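You operate a simulated robot arm through the tools that you are given. There is no shell and no other tool. Be economical: measure what you need, move in short steps, check, and stop when the job is done.

The job below is to be done with a simulated robot arm. You get a single attempt, and the scene is never put back.

JOB
Take the 25 bag of screws from the top of the end bench of the line and leave it on top of the lane board.

Only the result counts: the job must be done as asked and must still hold three seconds after the hand-in. Knocking over, shifting, dropping, spilling or breaking anything else fails it.

ROBOT AND FRAMES
A 7-joint arm with a two-finger parallel gripper, fixed in place. Base frame: the origin is at the foot of the arm, x ahead of it, y to its left, z up; the work surface is at about z = 0. Readings come in mm, degrees, newtons and seconds.
With the tool pointing down near the work surface it reaches from about 220 to 580 mm from the base axis. Its first joint turns from -66.0 to 66.0 degrees. Payload 2.5 kg.
The tool frame sits at the grasp point between the pads (the TCP): z along the fingers, y along the line on which they close. The tips reach 23 mm beyond it. The gripper opens to 94 mm. The fingers are 38 mm wide and 10 mm thick; the gripper's body (54 by 96 mm) begins 39 mm behind the TCP.
Orientation is that of the tool frame in the base frame, as [roll, pitch, yaw] about the fixed x, y, z axes, in that order (R = Rz(yaw) Ry(pitch) Rx(roll)). With the fingers straight down and closing along the base's y, the tool's x points along the base's -x, its y along +y and its z along -z.

CONTROLS
- The arm moves only by the tool drive_tool. Its argument "steps" is a list of rows, each a list of 2 entries, a list of its own where there are three numbers: the shift along the tool's x, y, z in mm, then the turn about the tool's z in degrees. In form: [[[tx, ty, tz], yaw], ...]. A call has 1 to 8 rows; each row shifts and turns the commanded pose from where the row before left it, along the tool's axes as they then stand. "gripper" is the gripper command, from -1 (fully open) to 1 (shut), values between in proportion, set as the call begins (left out, the last holds). Each row takes 0.2 s and may step no farther than 50 mm and 8.6 degrees from the row before; otherwise, or with a gripper value out of range, the whole call is refused. Where a pose cannot be reached the arm comes as near as it can. A force on the tool above 40 N (or 10 N above the force at the start of the call, whichever is more), or a blocked arm, ends the call early, and 0.2 s more pass. Each finger travels about 108 mm/s and halts on what it meets, pressing with about 36 N; the grip force reading is that of the motor and also rises with nothing between the fingers. The clock runs only during rows and for 0.2 s after the last one: add rows that do not move to give the fingers time. The reply holds the time, the measured pose of the TCP, the force on the tool along the base axes, the opening and the grip force, in the units named above and with some noise.
- Cameras (640 x 400 px; columns grow to the right, rows downward): "scene" is fixed at [101.1, -388.8, 547.3]; the picture's right is [0.96, -0.29, 0.00], its down [-0.18, -0.59, -0.79] and it looks along [0.23, 0.75, -0.62] (base axes); focal length 326 px, centre (320, 200). "wrist" rides on the gripper at [-39, 0, -44] in the tool frame; the picture's right is [0.00, -1.00, 0.00], its down [0.97, 0.00, -0.24] and it looks along [0.24, 0.00, 0.97] (tool axes); focal length 218 px, centre (320, 200). There is no depth. A picture from a camera that has moved, and an enlarged one, comes with that camera's place and axes in the base frame and with its lens. The place of the scene camera against the robot may be out by one fixed shift of up to 18 mm in any direction.
- snapshot(camera): a new picture of that camera. No time passes.
- zoom(camera, box): a new picture of the part [left, top, right, bottom] of that camera's present view, enlarged. No time passes.
- hand_in(): hands the job in; it is judged then, once.

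Work in short steps. Places have to be worked out from the pictures, the camera data and where the tool is seen: move nearer, look again, correct. Check each grasp and each placing, and mend what went wrong. You have 90 turns and 42 pictures in all, those below and enlarged ones among them. Open the gripper and draw the arm clear of the work before you hand the job in, unless the task says otherwise; then end with one line.

The tools are called after ">>>" by a JSON object that holds its "fn" and its "kwargs". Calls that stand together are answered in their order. drive_tool: Moves the arm, as the interface text tells. Its arguments: {"type":"object","properties":{"steps":{"type":"array"},"gripper":{"type":"number"}},"required":["steps"]} The other tools are called the same way: snapshot (camera) takes a picture; zoom (camera, box) takes an enlarged picture of a part of a camera's view; hand_in () hands the job in.

At the start:

```text
clock: 0.0
tool_pos: [333.0, 16.9, 231.7]
tool_rot: [179.9, -0.1, 180.0]
contact_force: [-0.8, 0.3, -0.1]
opening: 94.2
gripper_force: 0.1
```

scene: 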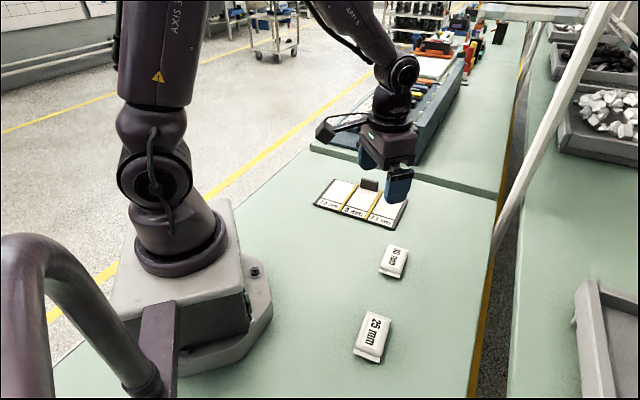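
wrist: 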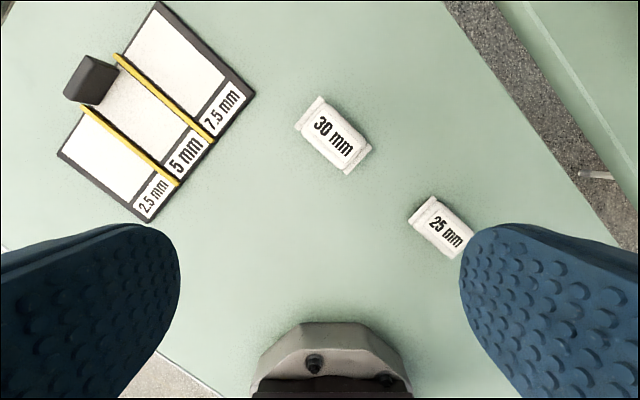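

I start by looking closer at the board and bags: the first estimate puts the 25 mm bag near (269,-140) and the board around (400,210).

>>> {"fn": "zoom", "kwargs": {"camera": "scene", "box": [300, 160, 430, 240]}}

>>> {"fn": "zoom", "kwargs": {"camera": "scene", "box": [330, 230, 430, 370]}}

```text
4.92 times, centred on (365, 200) of scene
camera zoom: at [101.1, -388.8, 547.3], right [0.96, -0.29, 0.0], down [-0.18, -0.59, -0.79], along [0.23, 0.75, -0.62], focal length 1603 px, centre (98, 200)
```

zoom: 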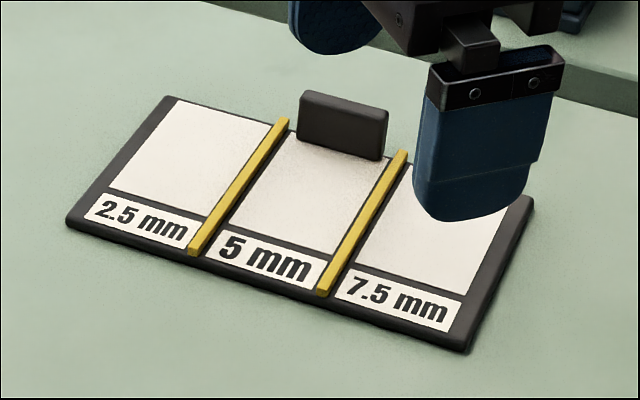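

```text
2.86 times, centred on (380, 300) of scene
camera zoom: at [101.1, -388.8, 547.3], right [0.96, -0.29, 0.0], down [-0.18, -0.59, -0.79], along [0.23, 0.75, -0.62], focal length 930 px, centre (149, -86)
```

zoom: 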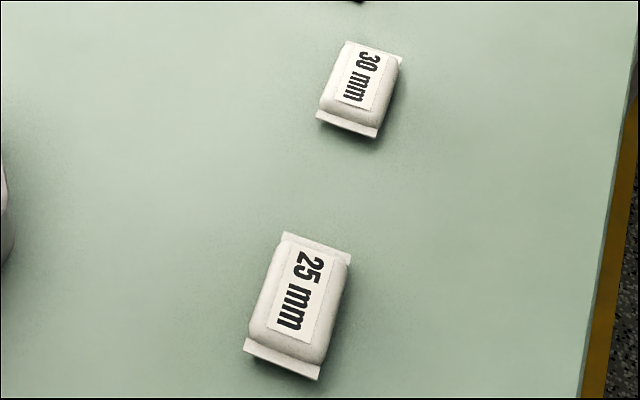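

The scene confirms the bags and the lanes, with an upright stop on the middle lane. I move over the 25 mm bag at about z=180 for a better look.

>>> {"fn": "drive_tool", "kwargs": {"steps": [[[13, -39, 12], 0], [[13, -39, 13], 0], [[13, -39, 13], 0], [[13, -38, 13], 0], [[0, 0, 0], 0]], "gripper": -1}}

>>> {"fn": "snapshot", "kwargs": {"camera": "wrist"}}

```text
clock: 1.2
tool_pos: [279.1, -139.6, 179.8]
tool_rot: [-180.0, 0.1, -179.9]
contact_force: [0.2, 0.4, 0.5]
opening: 93.9
gripper_force: 0.1
```

```text
37 pictures are left
camera wrist: at [317.4, -139.0, 222.7], right [0.0, -1.0, 0.0], down [-0.97, 0.0, 0.24], along [-0.24, 0.0, -0.97], focal length 218 px, centre (320, 200)
```

wrist: 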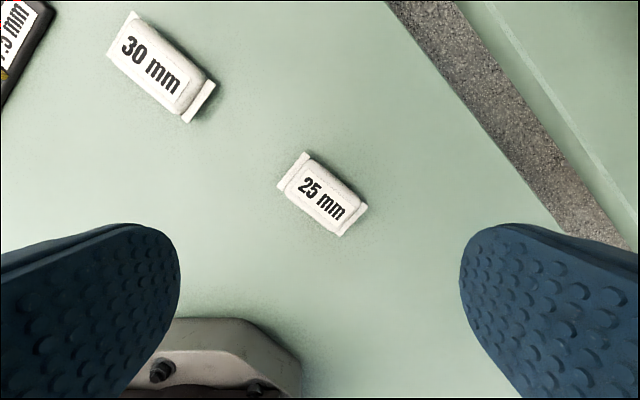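

The bag's centre is about (268,-142) and its long axis about 51° from x, roughly 84 x 42 mm. I centre over it, turn the fingers across its width and go down to z≈100.

>>> {"fn": "drive_tool", "kwargs": {"steps": [[[11, -3, 10], 0], [[0, 0, 12], -8.5], [[0, 0, 12], -8.5], [[0, 0, 12], -8.5], [[0, 0, 12], -8.5], [[0, 0, 12], -8.5], [[0, 0, 10], -8.5], [[0, 0, 0], 0]]}}

>>> {"fn": "snapshot", "kwargs": {"camera": "wrist"}}

>>> {"fn": "zoom", "kwargs": {"camera": "scene", "box": [310, 250, 450, 380]}}

```text
clock: 3.0
tool_pos: [270.3, -142.5, 99.4]
tool_rot: [-179.9, 0.0, -128.8]
contact_force: [0.3, -0.5, 0.1]
opening: 93.8
gripper_force: 0.1
```

```text
36 pictures are left
camera wrist: at [294.7, -112.9, 142.6], right [0.78, -0.63, 0.0], down [-0.61, -0.76, 0.24], along [-0.15, -0.19, -0.97], focal length 218 px, centre (320, 200)
```

wrist: 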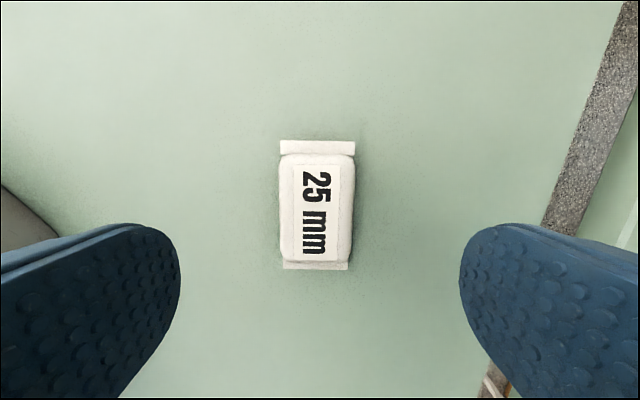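

```text
3.08 times, centred on (380, 315) of scene
camera zoom: at [101.1, -388.8, 547.3], right [0.96, -0.29, 0.0], down [-0.18, -0.59, -0.79], along [0.23, 0.75, -0.62], focal length 1002 px, centre (135, -154)
```

zoom: 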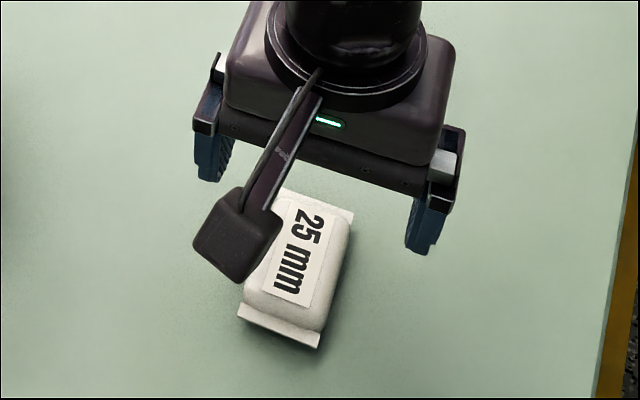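

The fingers are square to the bag and nearly centred (off by about -3 in tool x and +2 in y). I correct that and go down to TCP z≈28, leaving the tips about 5 mm above the bench.

>>> {"fn": "drive_tool", "kwargs": {"steps": [[[-3, 2, 10], 0], [[0, 0, 20], 0], [[0, 0, 20], 0], [[0, 0, 14], 0], [[0, 0, 7], 0], [[0, 0, 0], 0]]}}

>>> {"fn": "zoom", "kwargs": {"camera": "scene", "box": [310, 250, 450, 380]}}

>>> {"fn": "snapshot", "kwargs": {"camera": "wrist"}}

```text
clock: 4.4
tool_pos: [269.4, -139.5, 28.2]
tool_rot: [-179.9, 0.1, -128.9]
contact_force: [0.1, 0.4, -0.4]
opening: 93.9
gripper_force: 0.1
```

```text
3.08 times, centred on (380, 315) of scene
camera zoom: at [101.1, -388.8, 547.3], right [0.96, -0.29, 0.0], down [-0.18, -0.59, -0.79], along [0.23, 0.75, -0.62], focal length 1002 px, centre (135, -154)
```

zoom: 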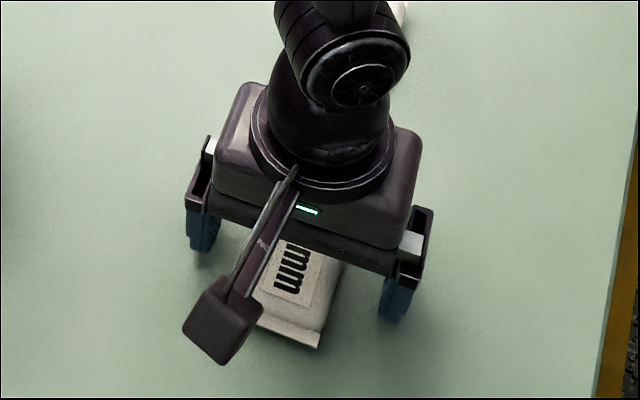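

```text
33 pictures are left
camera wrist: at [293.8, -110.1, 71.0], right [0.78, -0.63, 0.0], down [-0.61, -0.75, 0.24], along [-0.15, -0.19, -0.97], focal length 218 px, centre (320, 200)
```

wrist: 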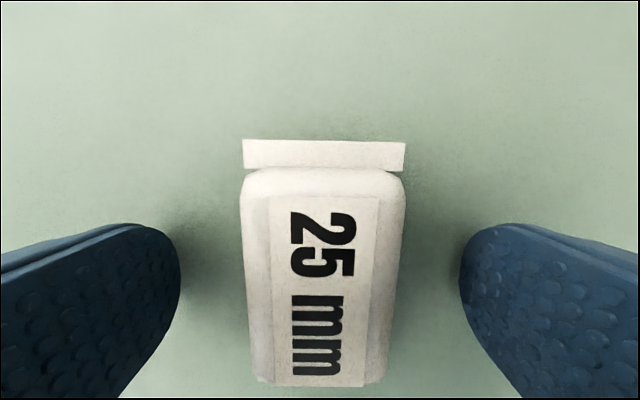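

The bag sits centred between the pads with its ends near ±40 mm in tool x. I close the gripper.

>>> {"fn": "drive_tool", "kwargs": {"steps": [[[0, 0, 0], 0], [[0, 0, 0], 0], [[0, 0, 0], 0], [[0, 0, 0], 0], [[0, 0, 0], 0]], "gripper": 1}}

```text
clock: 5.6
tool_pos: [268.7, -139.3, 28.1]
tool_rot: [-180.0, 0.1, -128.9]
contact_force: [0.4, 0.2, -0.2]
opening: 45.1
gripper_force: 36.2
```

The opening of 45 mm at 36 N means the bag is held. I lift it to about z=150 and check.

>>> {"fn": "drive_tool", "kwargs": {"steps": [[[0, 0, -10], 0], [[0, 0, -25], 0], [[0, 0, -35], 0], [[0, 0, -35], 0], [[0, 0, -35], 0], [[0, 0, 0], 0]]}}

>>> {"fn": "snapshot", "kwargs": {"camera": "wrist"}}

>>> {"fn": "snapshot", "kwargs": {"camera": "scene"}}

```text
clock: 7.0
tool_pos: [272.6, -139.5, 168.7]
tool_rot: [-179.9, 0.0, -129.1]
contact_force: [-0.3, 0.1, -0.6]
opening: 44.8
gripper_force: 36.1
```

```text
32 pictures are left
camera wrist: at [295.7, -109.9, 211.7], right [0.78, -0.63, 0.0], down [-0.61, -0.75, 0.24], along [-0.15, -0.19, -0.97], focal length 218 px, centre (320, 200)
```

wrist: 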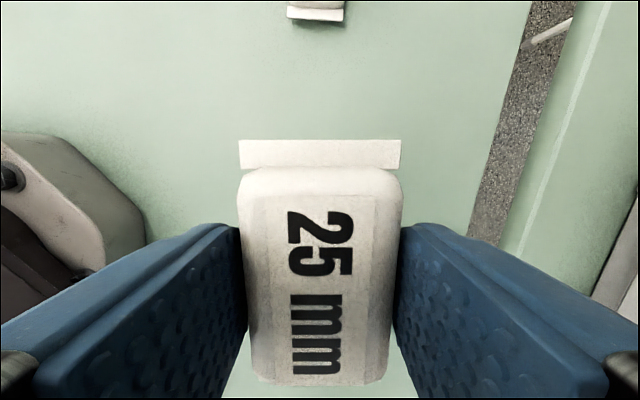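

```text
31 pictures are left
```

scene: 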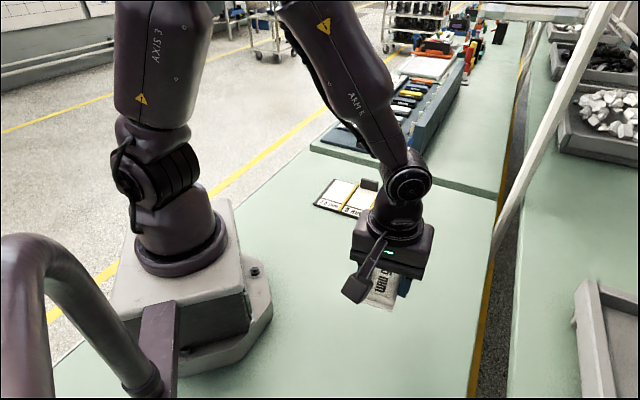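

The bag is held level and firmly. I carry it to a vantage point short of the board's label side, near (315,110) and a little higher, to measure the board.

>>> {"fn": "drive_tool", "kwargs": {"steps": [[[-37, 20.7, -5], 0], [[-37, 20.7, -5], 0], [[-37, 20.7, -5], 0], [[-37, 20.7, -5], 0], [[-37, 20.7, -5], 0], [[-37, 20.7, -5], 0], [[0, 0, 0], 0]]}}

>>> {"fn": "snapshot", "kwargs": {"camera": "wrist"}}

```text
clock: 8.6
tool_pos: [312.9, 113.5, 198.0]
tool_rot: [-179.9, 0.1, -129.0]
contact_force: [-0.1, 0.5, -2.0]
opening: 45.1
gripper_force: 36.1
```

```text
30 pictures are left
camera wrist: at [337.6, 142.7, 240.7], right [0.78, -0.63, 0.0], down [-0.61, -0.75, 0.24], along [-0.15, -0.19, -0.97], focal length 218 px, centre (320, 200)
```

wrist: 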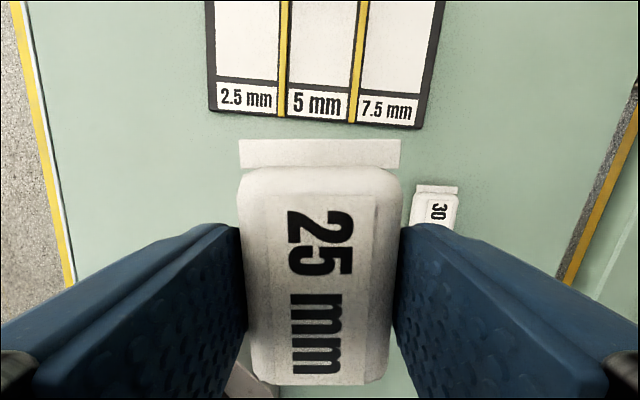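

The board's front corners are at about (271,239) and (430,89), with lanes running at 46.6° and about 70 mm wide. I aim for the 2.5 mm lane at about (340,265), shift there, turn 4.4° to line up and go partway down.

>>> {"fn": "drive_tool", "kwargs": {"steps": [[[-33.7, 18.4, 0], 0], [[-33.7, 18.4, 0], 0], [[-33.7, 18.4, 0], 0], [[-33.7, 18.4, 0], 0], [[0, 0, 30], 4.4], [[0, 0, 38], 0], [[0, 0, 30], 0], [[0, 0, 0], 0]]}}

>>> {"fn": "snapshot", "kwargs": {"camera": "wrist"}}

>>> {"fn": "zoom", "kwargs": {"camera": "scene", "box": [280, 110, 440, 250]}}

```text
clock: 10.4
tool_pos: [342.3, 266.6, 102.6]
tool_rot: [-179.9, 0.1, -133.4]
contact_force: [0.2, -0.4, -0.6]
opening: 45.4
gripper_force: 36.0
```

```text
29 pictures are left
camera wrist: at [368.8, 293.8, 143.9], right [0.73, -0.69, 0.0], down [-0.67, -0.71, 0.24], along [-0.16, -0.17, -0.97], focal length 218 px, centre (320, 200)
```

wrist: 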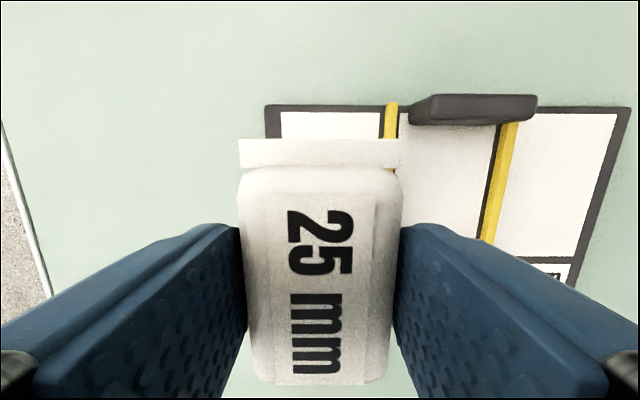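

```text
2.86 times, centred on (360, 180) of scene
camera zoom: at [101.1, -388.8, 547.3], right [0.96, -0.29, 0.0], down [-0.18, -0.59, -0.79], along [0.23, 0.75, -0.62], focal length 930 px, centre (206, 257)
```

zoom: 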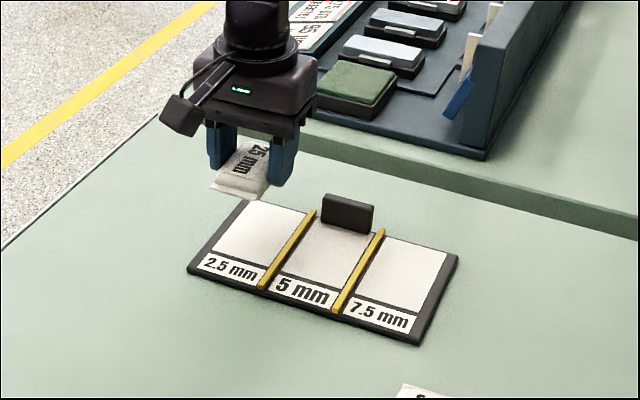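

The bag hangs over the 2.5 mm lane. The rear corners measure (362,333) and (518,184), so my target is right to within 3-4 mm. I correct that and go down to about z=42.

>>> {"fn": "drive_tool", "kwargs": {"steps": [[[3.4, -0.7, 10], 0], [[0, 0, 18], 0], [[0, 0, 16], 0], [[0, 0, 11], 0], [[0, 0, 6], 0], [[0, 0, 0], 0]]}}

>>> {"fn": "zoom", "kwargs": {"camera": "scene", "box": [300, 140, 420, 240]}}

>>> {"fn": "snapshot", "kwargs": {"camera": "wrist"}}

```text
clock: 11.8
tool_pos: [338.2, 260.9, 38.8]
tool_rot: [179.9, 0.0, -133.4]
contact_force: [0.5, 0.0, -0.5]
opening: 45.0
gripper_force: 36.3
```

```text
4.00 times, centred on (360, 190) of scene
camera zoom: at [101.1, -388.8, 547.3], right [0.96, -0.29, 0.0], down [-0.18, -0.59, -0.79], along [0.23, 0.75, -0.62], focal length 1302 px, centre (160, 240)
```

zoom: 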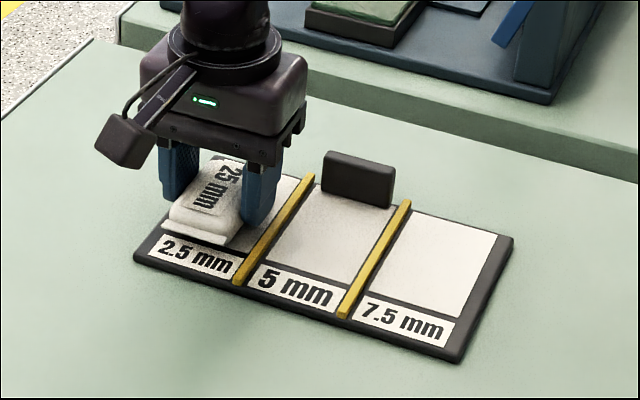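

```text
26 pictures are left
camera wrist: at [365.3, 288.7, 82.2], right [0.73, -0.69, 0.0], down [-0.67, -0.71, 0.24], along [-0.16, -0.17, -0.97], focal length 218 px, centre (320, 200)
```

wrist: 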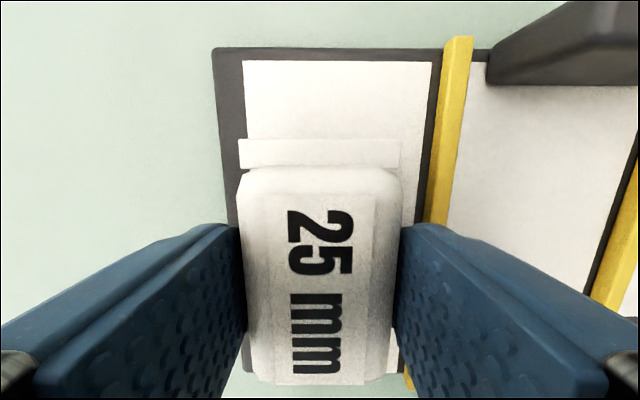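

The bag is just above the lane, inside the divider and over the board, slightly toward the label side. I shift it 5 mm inward and lower in small steps until it touches.

>>> {"fn": "drive_tool", "kwargs": {"steps": [[[-5, 0, 0], 0], [[0, 0, 1], 0], [[0, 0, 1], 0], [[0, 0, 0], 0]]}}

```text
clock: 12.8
tool_pos: [342.8, 263.9, 37.6]
tool_rot: [180.0, -0.1, -133.4]
contact_force: [-0.3, -0.5, -1.1]
opening: 45.0
gripper_force: 36.2
```

No contact yet, so I keep going down slowly.

>>> {"fn": "drive_tool", "kwargs": {"steps": [[[0, 0, 1], 0], [[0, 0, 1], 0], [[0, 0, 0], 0]]}}

```text
clock: 13.6
tool_pos: [342.9, 265.0, 37.0]
tool_rot: [-179.9, 0.0, -133.4]
contact_force: [-5.3, -4.2, 19.1]
opening: 45.3
gripper_force: 36.0
```

There is now 19 N upward at z≈37, so something has touched. I check that it is the bag on the board and not a finger on the divider.

>>> {"fn": "zoom", "kwargs": {"camera": "scene", "box": [320, 160, 390, 215]}}

>>> {"fn": "snapshot", "kwargs": {"camera": "wrist"}}

```text
7.27 times, centred on (355, 188) of scene
camera zoom: at [101.0, -388.8, 547.2], right [0.96, -0.29, 0.0], down [-0.18, -0.59, -0.79], along [0.23, 0.75, -0.62], focal length 2368 px, centre (66, 291)
```

zoom: 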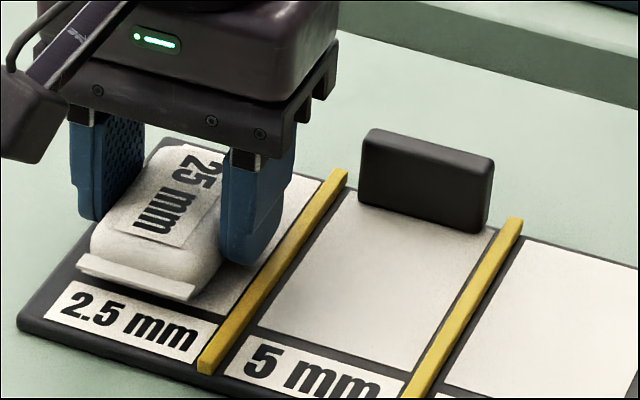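

```text
24 pictures are left
camera wrist: at [369.4, 292.0, 79.0], right [0.73, -0.69, 0.0], down [-0.67, -0.71, 0.24], along [-0.16, -0.17, -0.97], focal length 218 px, centre (320, 200)
```

wrist: 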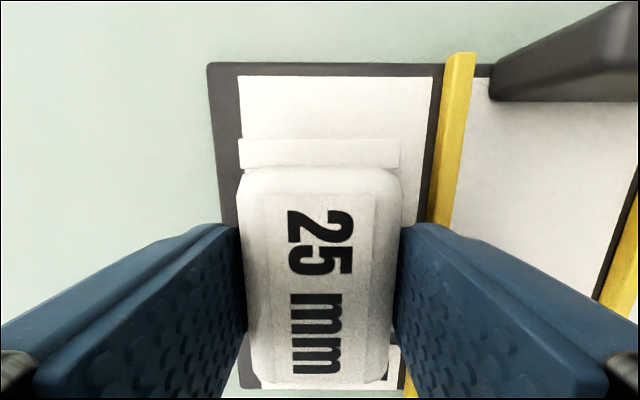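

The bag rests flat in the lane and the finger is clear of the divider. I ease up 1 mm, open only slightly to about 57 mm and hold.

>>> {"fn": "drive_tool", "kwargs": {"steps": [[[0, 0, -1], 0], [[0, 0, 0], 0]]}}

>>> {"fn": "drive_tool", "kwargs": {"steps": [[[0, 0, 0], 0], [[0, 0, 0], 0], [[0, 0, 0], 0]], "gripper": -0.2}}

>>> {"fn": "snapshot", "kwargs": {"camera": "wrist"}}

```text
clock: 14.2
tool_pos: [343.9, 264.4, 35.5]
tool_rot: [180.0, 0.2, -133.4]
contact_force: [0.8, 0.8, 2.2]
opening: 45.2
gripper_force: 35.7
```

```text
clock: 15.0
tool_pos: [341.2, 264.5, 37.2]
tool_rot: [180.0, 0.0, -133.4]
contact_force: [0.1, 0.2, 0.5]
opening: 56.1
gripper_force: 0.1
```

```text
23 pictures are left
camera wrist: at [368.9, 292.0, 79.3], right [0.73, -0.69, 0.0], down [-0.67, -0.71, 0.24], along [-0.16, -0.17, -0.97], focal length 218 px, centre (320, 200)
```

wrist: 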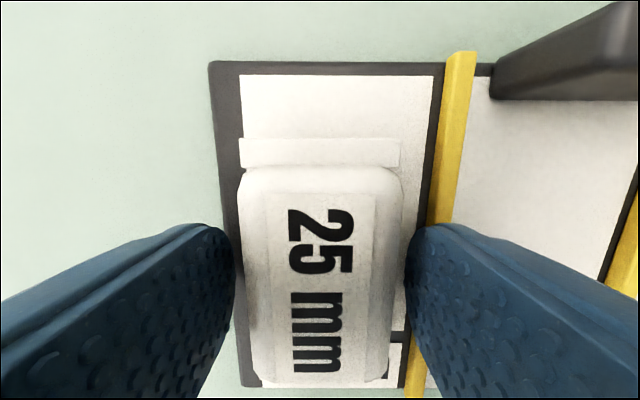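

The bag is free, with a gap on both sides and no force. I withdraw straight up.

>>> {"fn": "drive_tool", "kwargs": {"steps": [[[0, 0, -8], 0], [[0, 0, -15], 0], [[0, 0, -30], 0], [[0, 0, -40], 0], [[0, 0, -40], 0], [[0, 0, 0], 0]]}}

>>> {"fn": "drive_tool", "kwargs": {"steps": [[[40, 0, -10], 0], [[40, 0, 0], 0], [[30, 0, 0], 0], [[0, 0, 0], 0]], "gripper": -1}}

>>> {"fn": "snapshot", "kwargs": {"camera": "wrist"}}

>>> {"fn": "snapshot", "kwargs": {"camera": "scene"}}

```text
clock: 16.4
tool_pos: [341.9, 263.2, 169.6]
tool_rot: [179.9, 0.0, -133.4]
contact_force: [-0.4, 0.0, -0.4]
opening: 56.4
gripper_force: 0.1
```

```text
clock: 17.4
tool_pos: [265.5, 182.5, 180.8]
tool_rot: [-179.9, -0.1, -133.4]
contact_force: [0.5, 1.6, 0.2]
opening: 94.1
gripper_force: 0.0
```

```text
22 pictures are left
camera wrist: at [292.8, 210.6, 223.0], right [0.73, -0.69, 0.0], down [-0.67, -0.71, 0.24], along [-0.16, -0.17, -0.97], focal length 218 px, centre (320, 200)
```

wrist: 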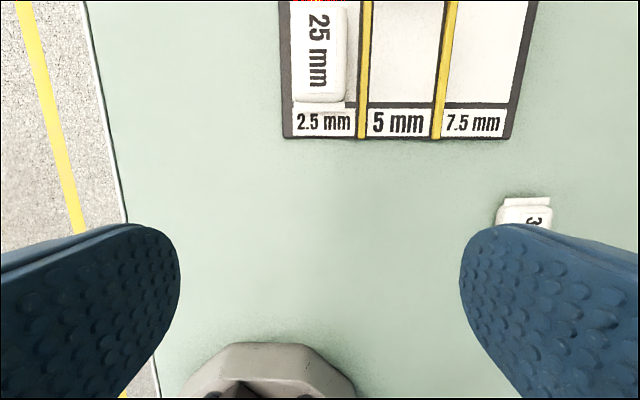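

```text
21 pictures are left
```

scene: 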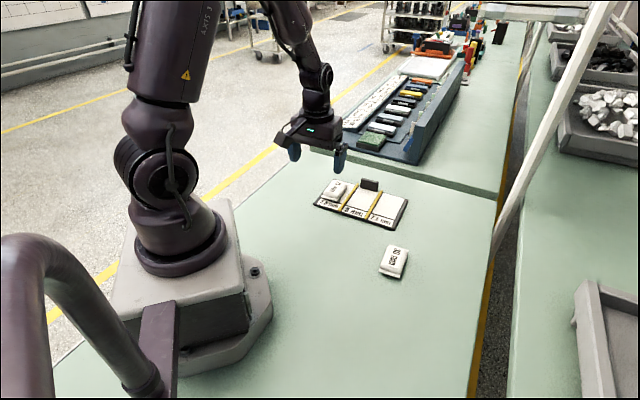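

The bag lies flat in the 2.5 mm lane, fully on the board. The board and the other bag haven't moved, and the arm is clear, so I hand in.

>>> {"fn": "hand_in", "kwargs": {}}

```text
The job is handed in.
```

The 25 mm bag of screws is lying flat on top of the lane board, in the 2.5 mm lane; the gripper is open, the arm is clear and the job is handed in.
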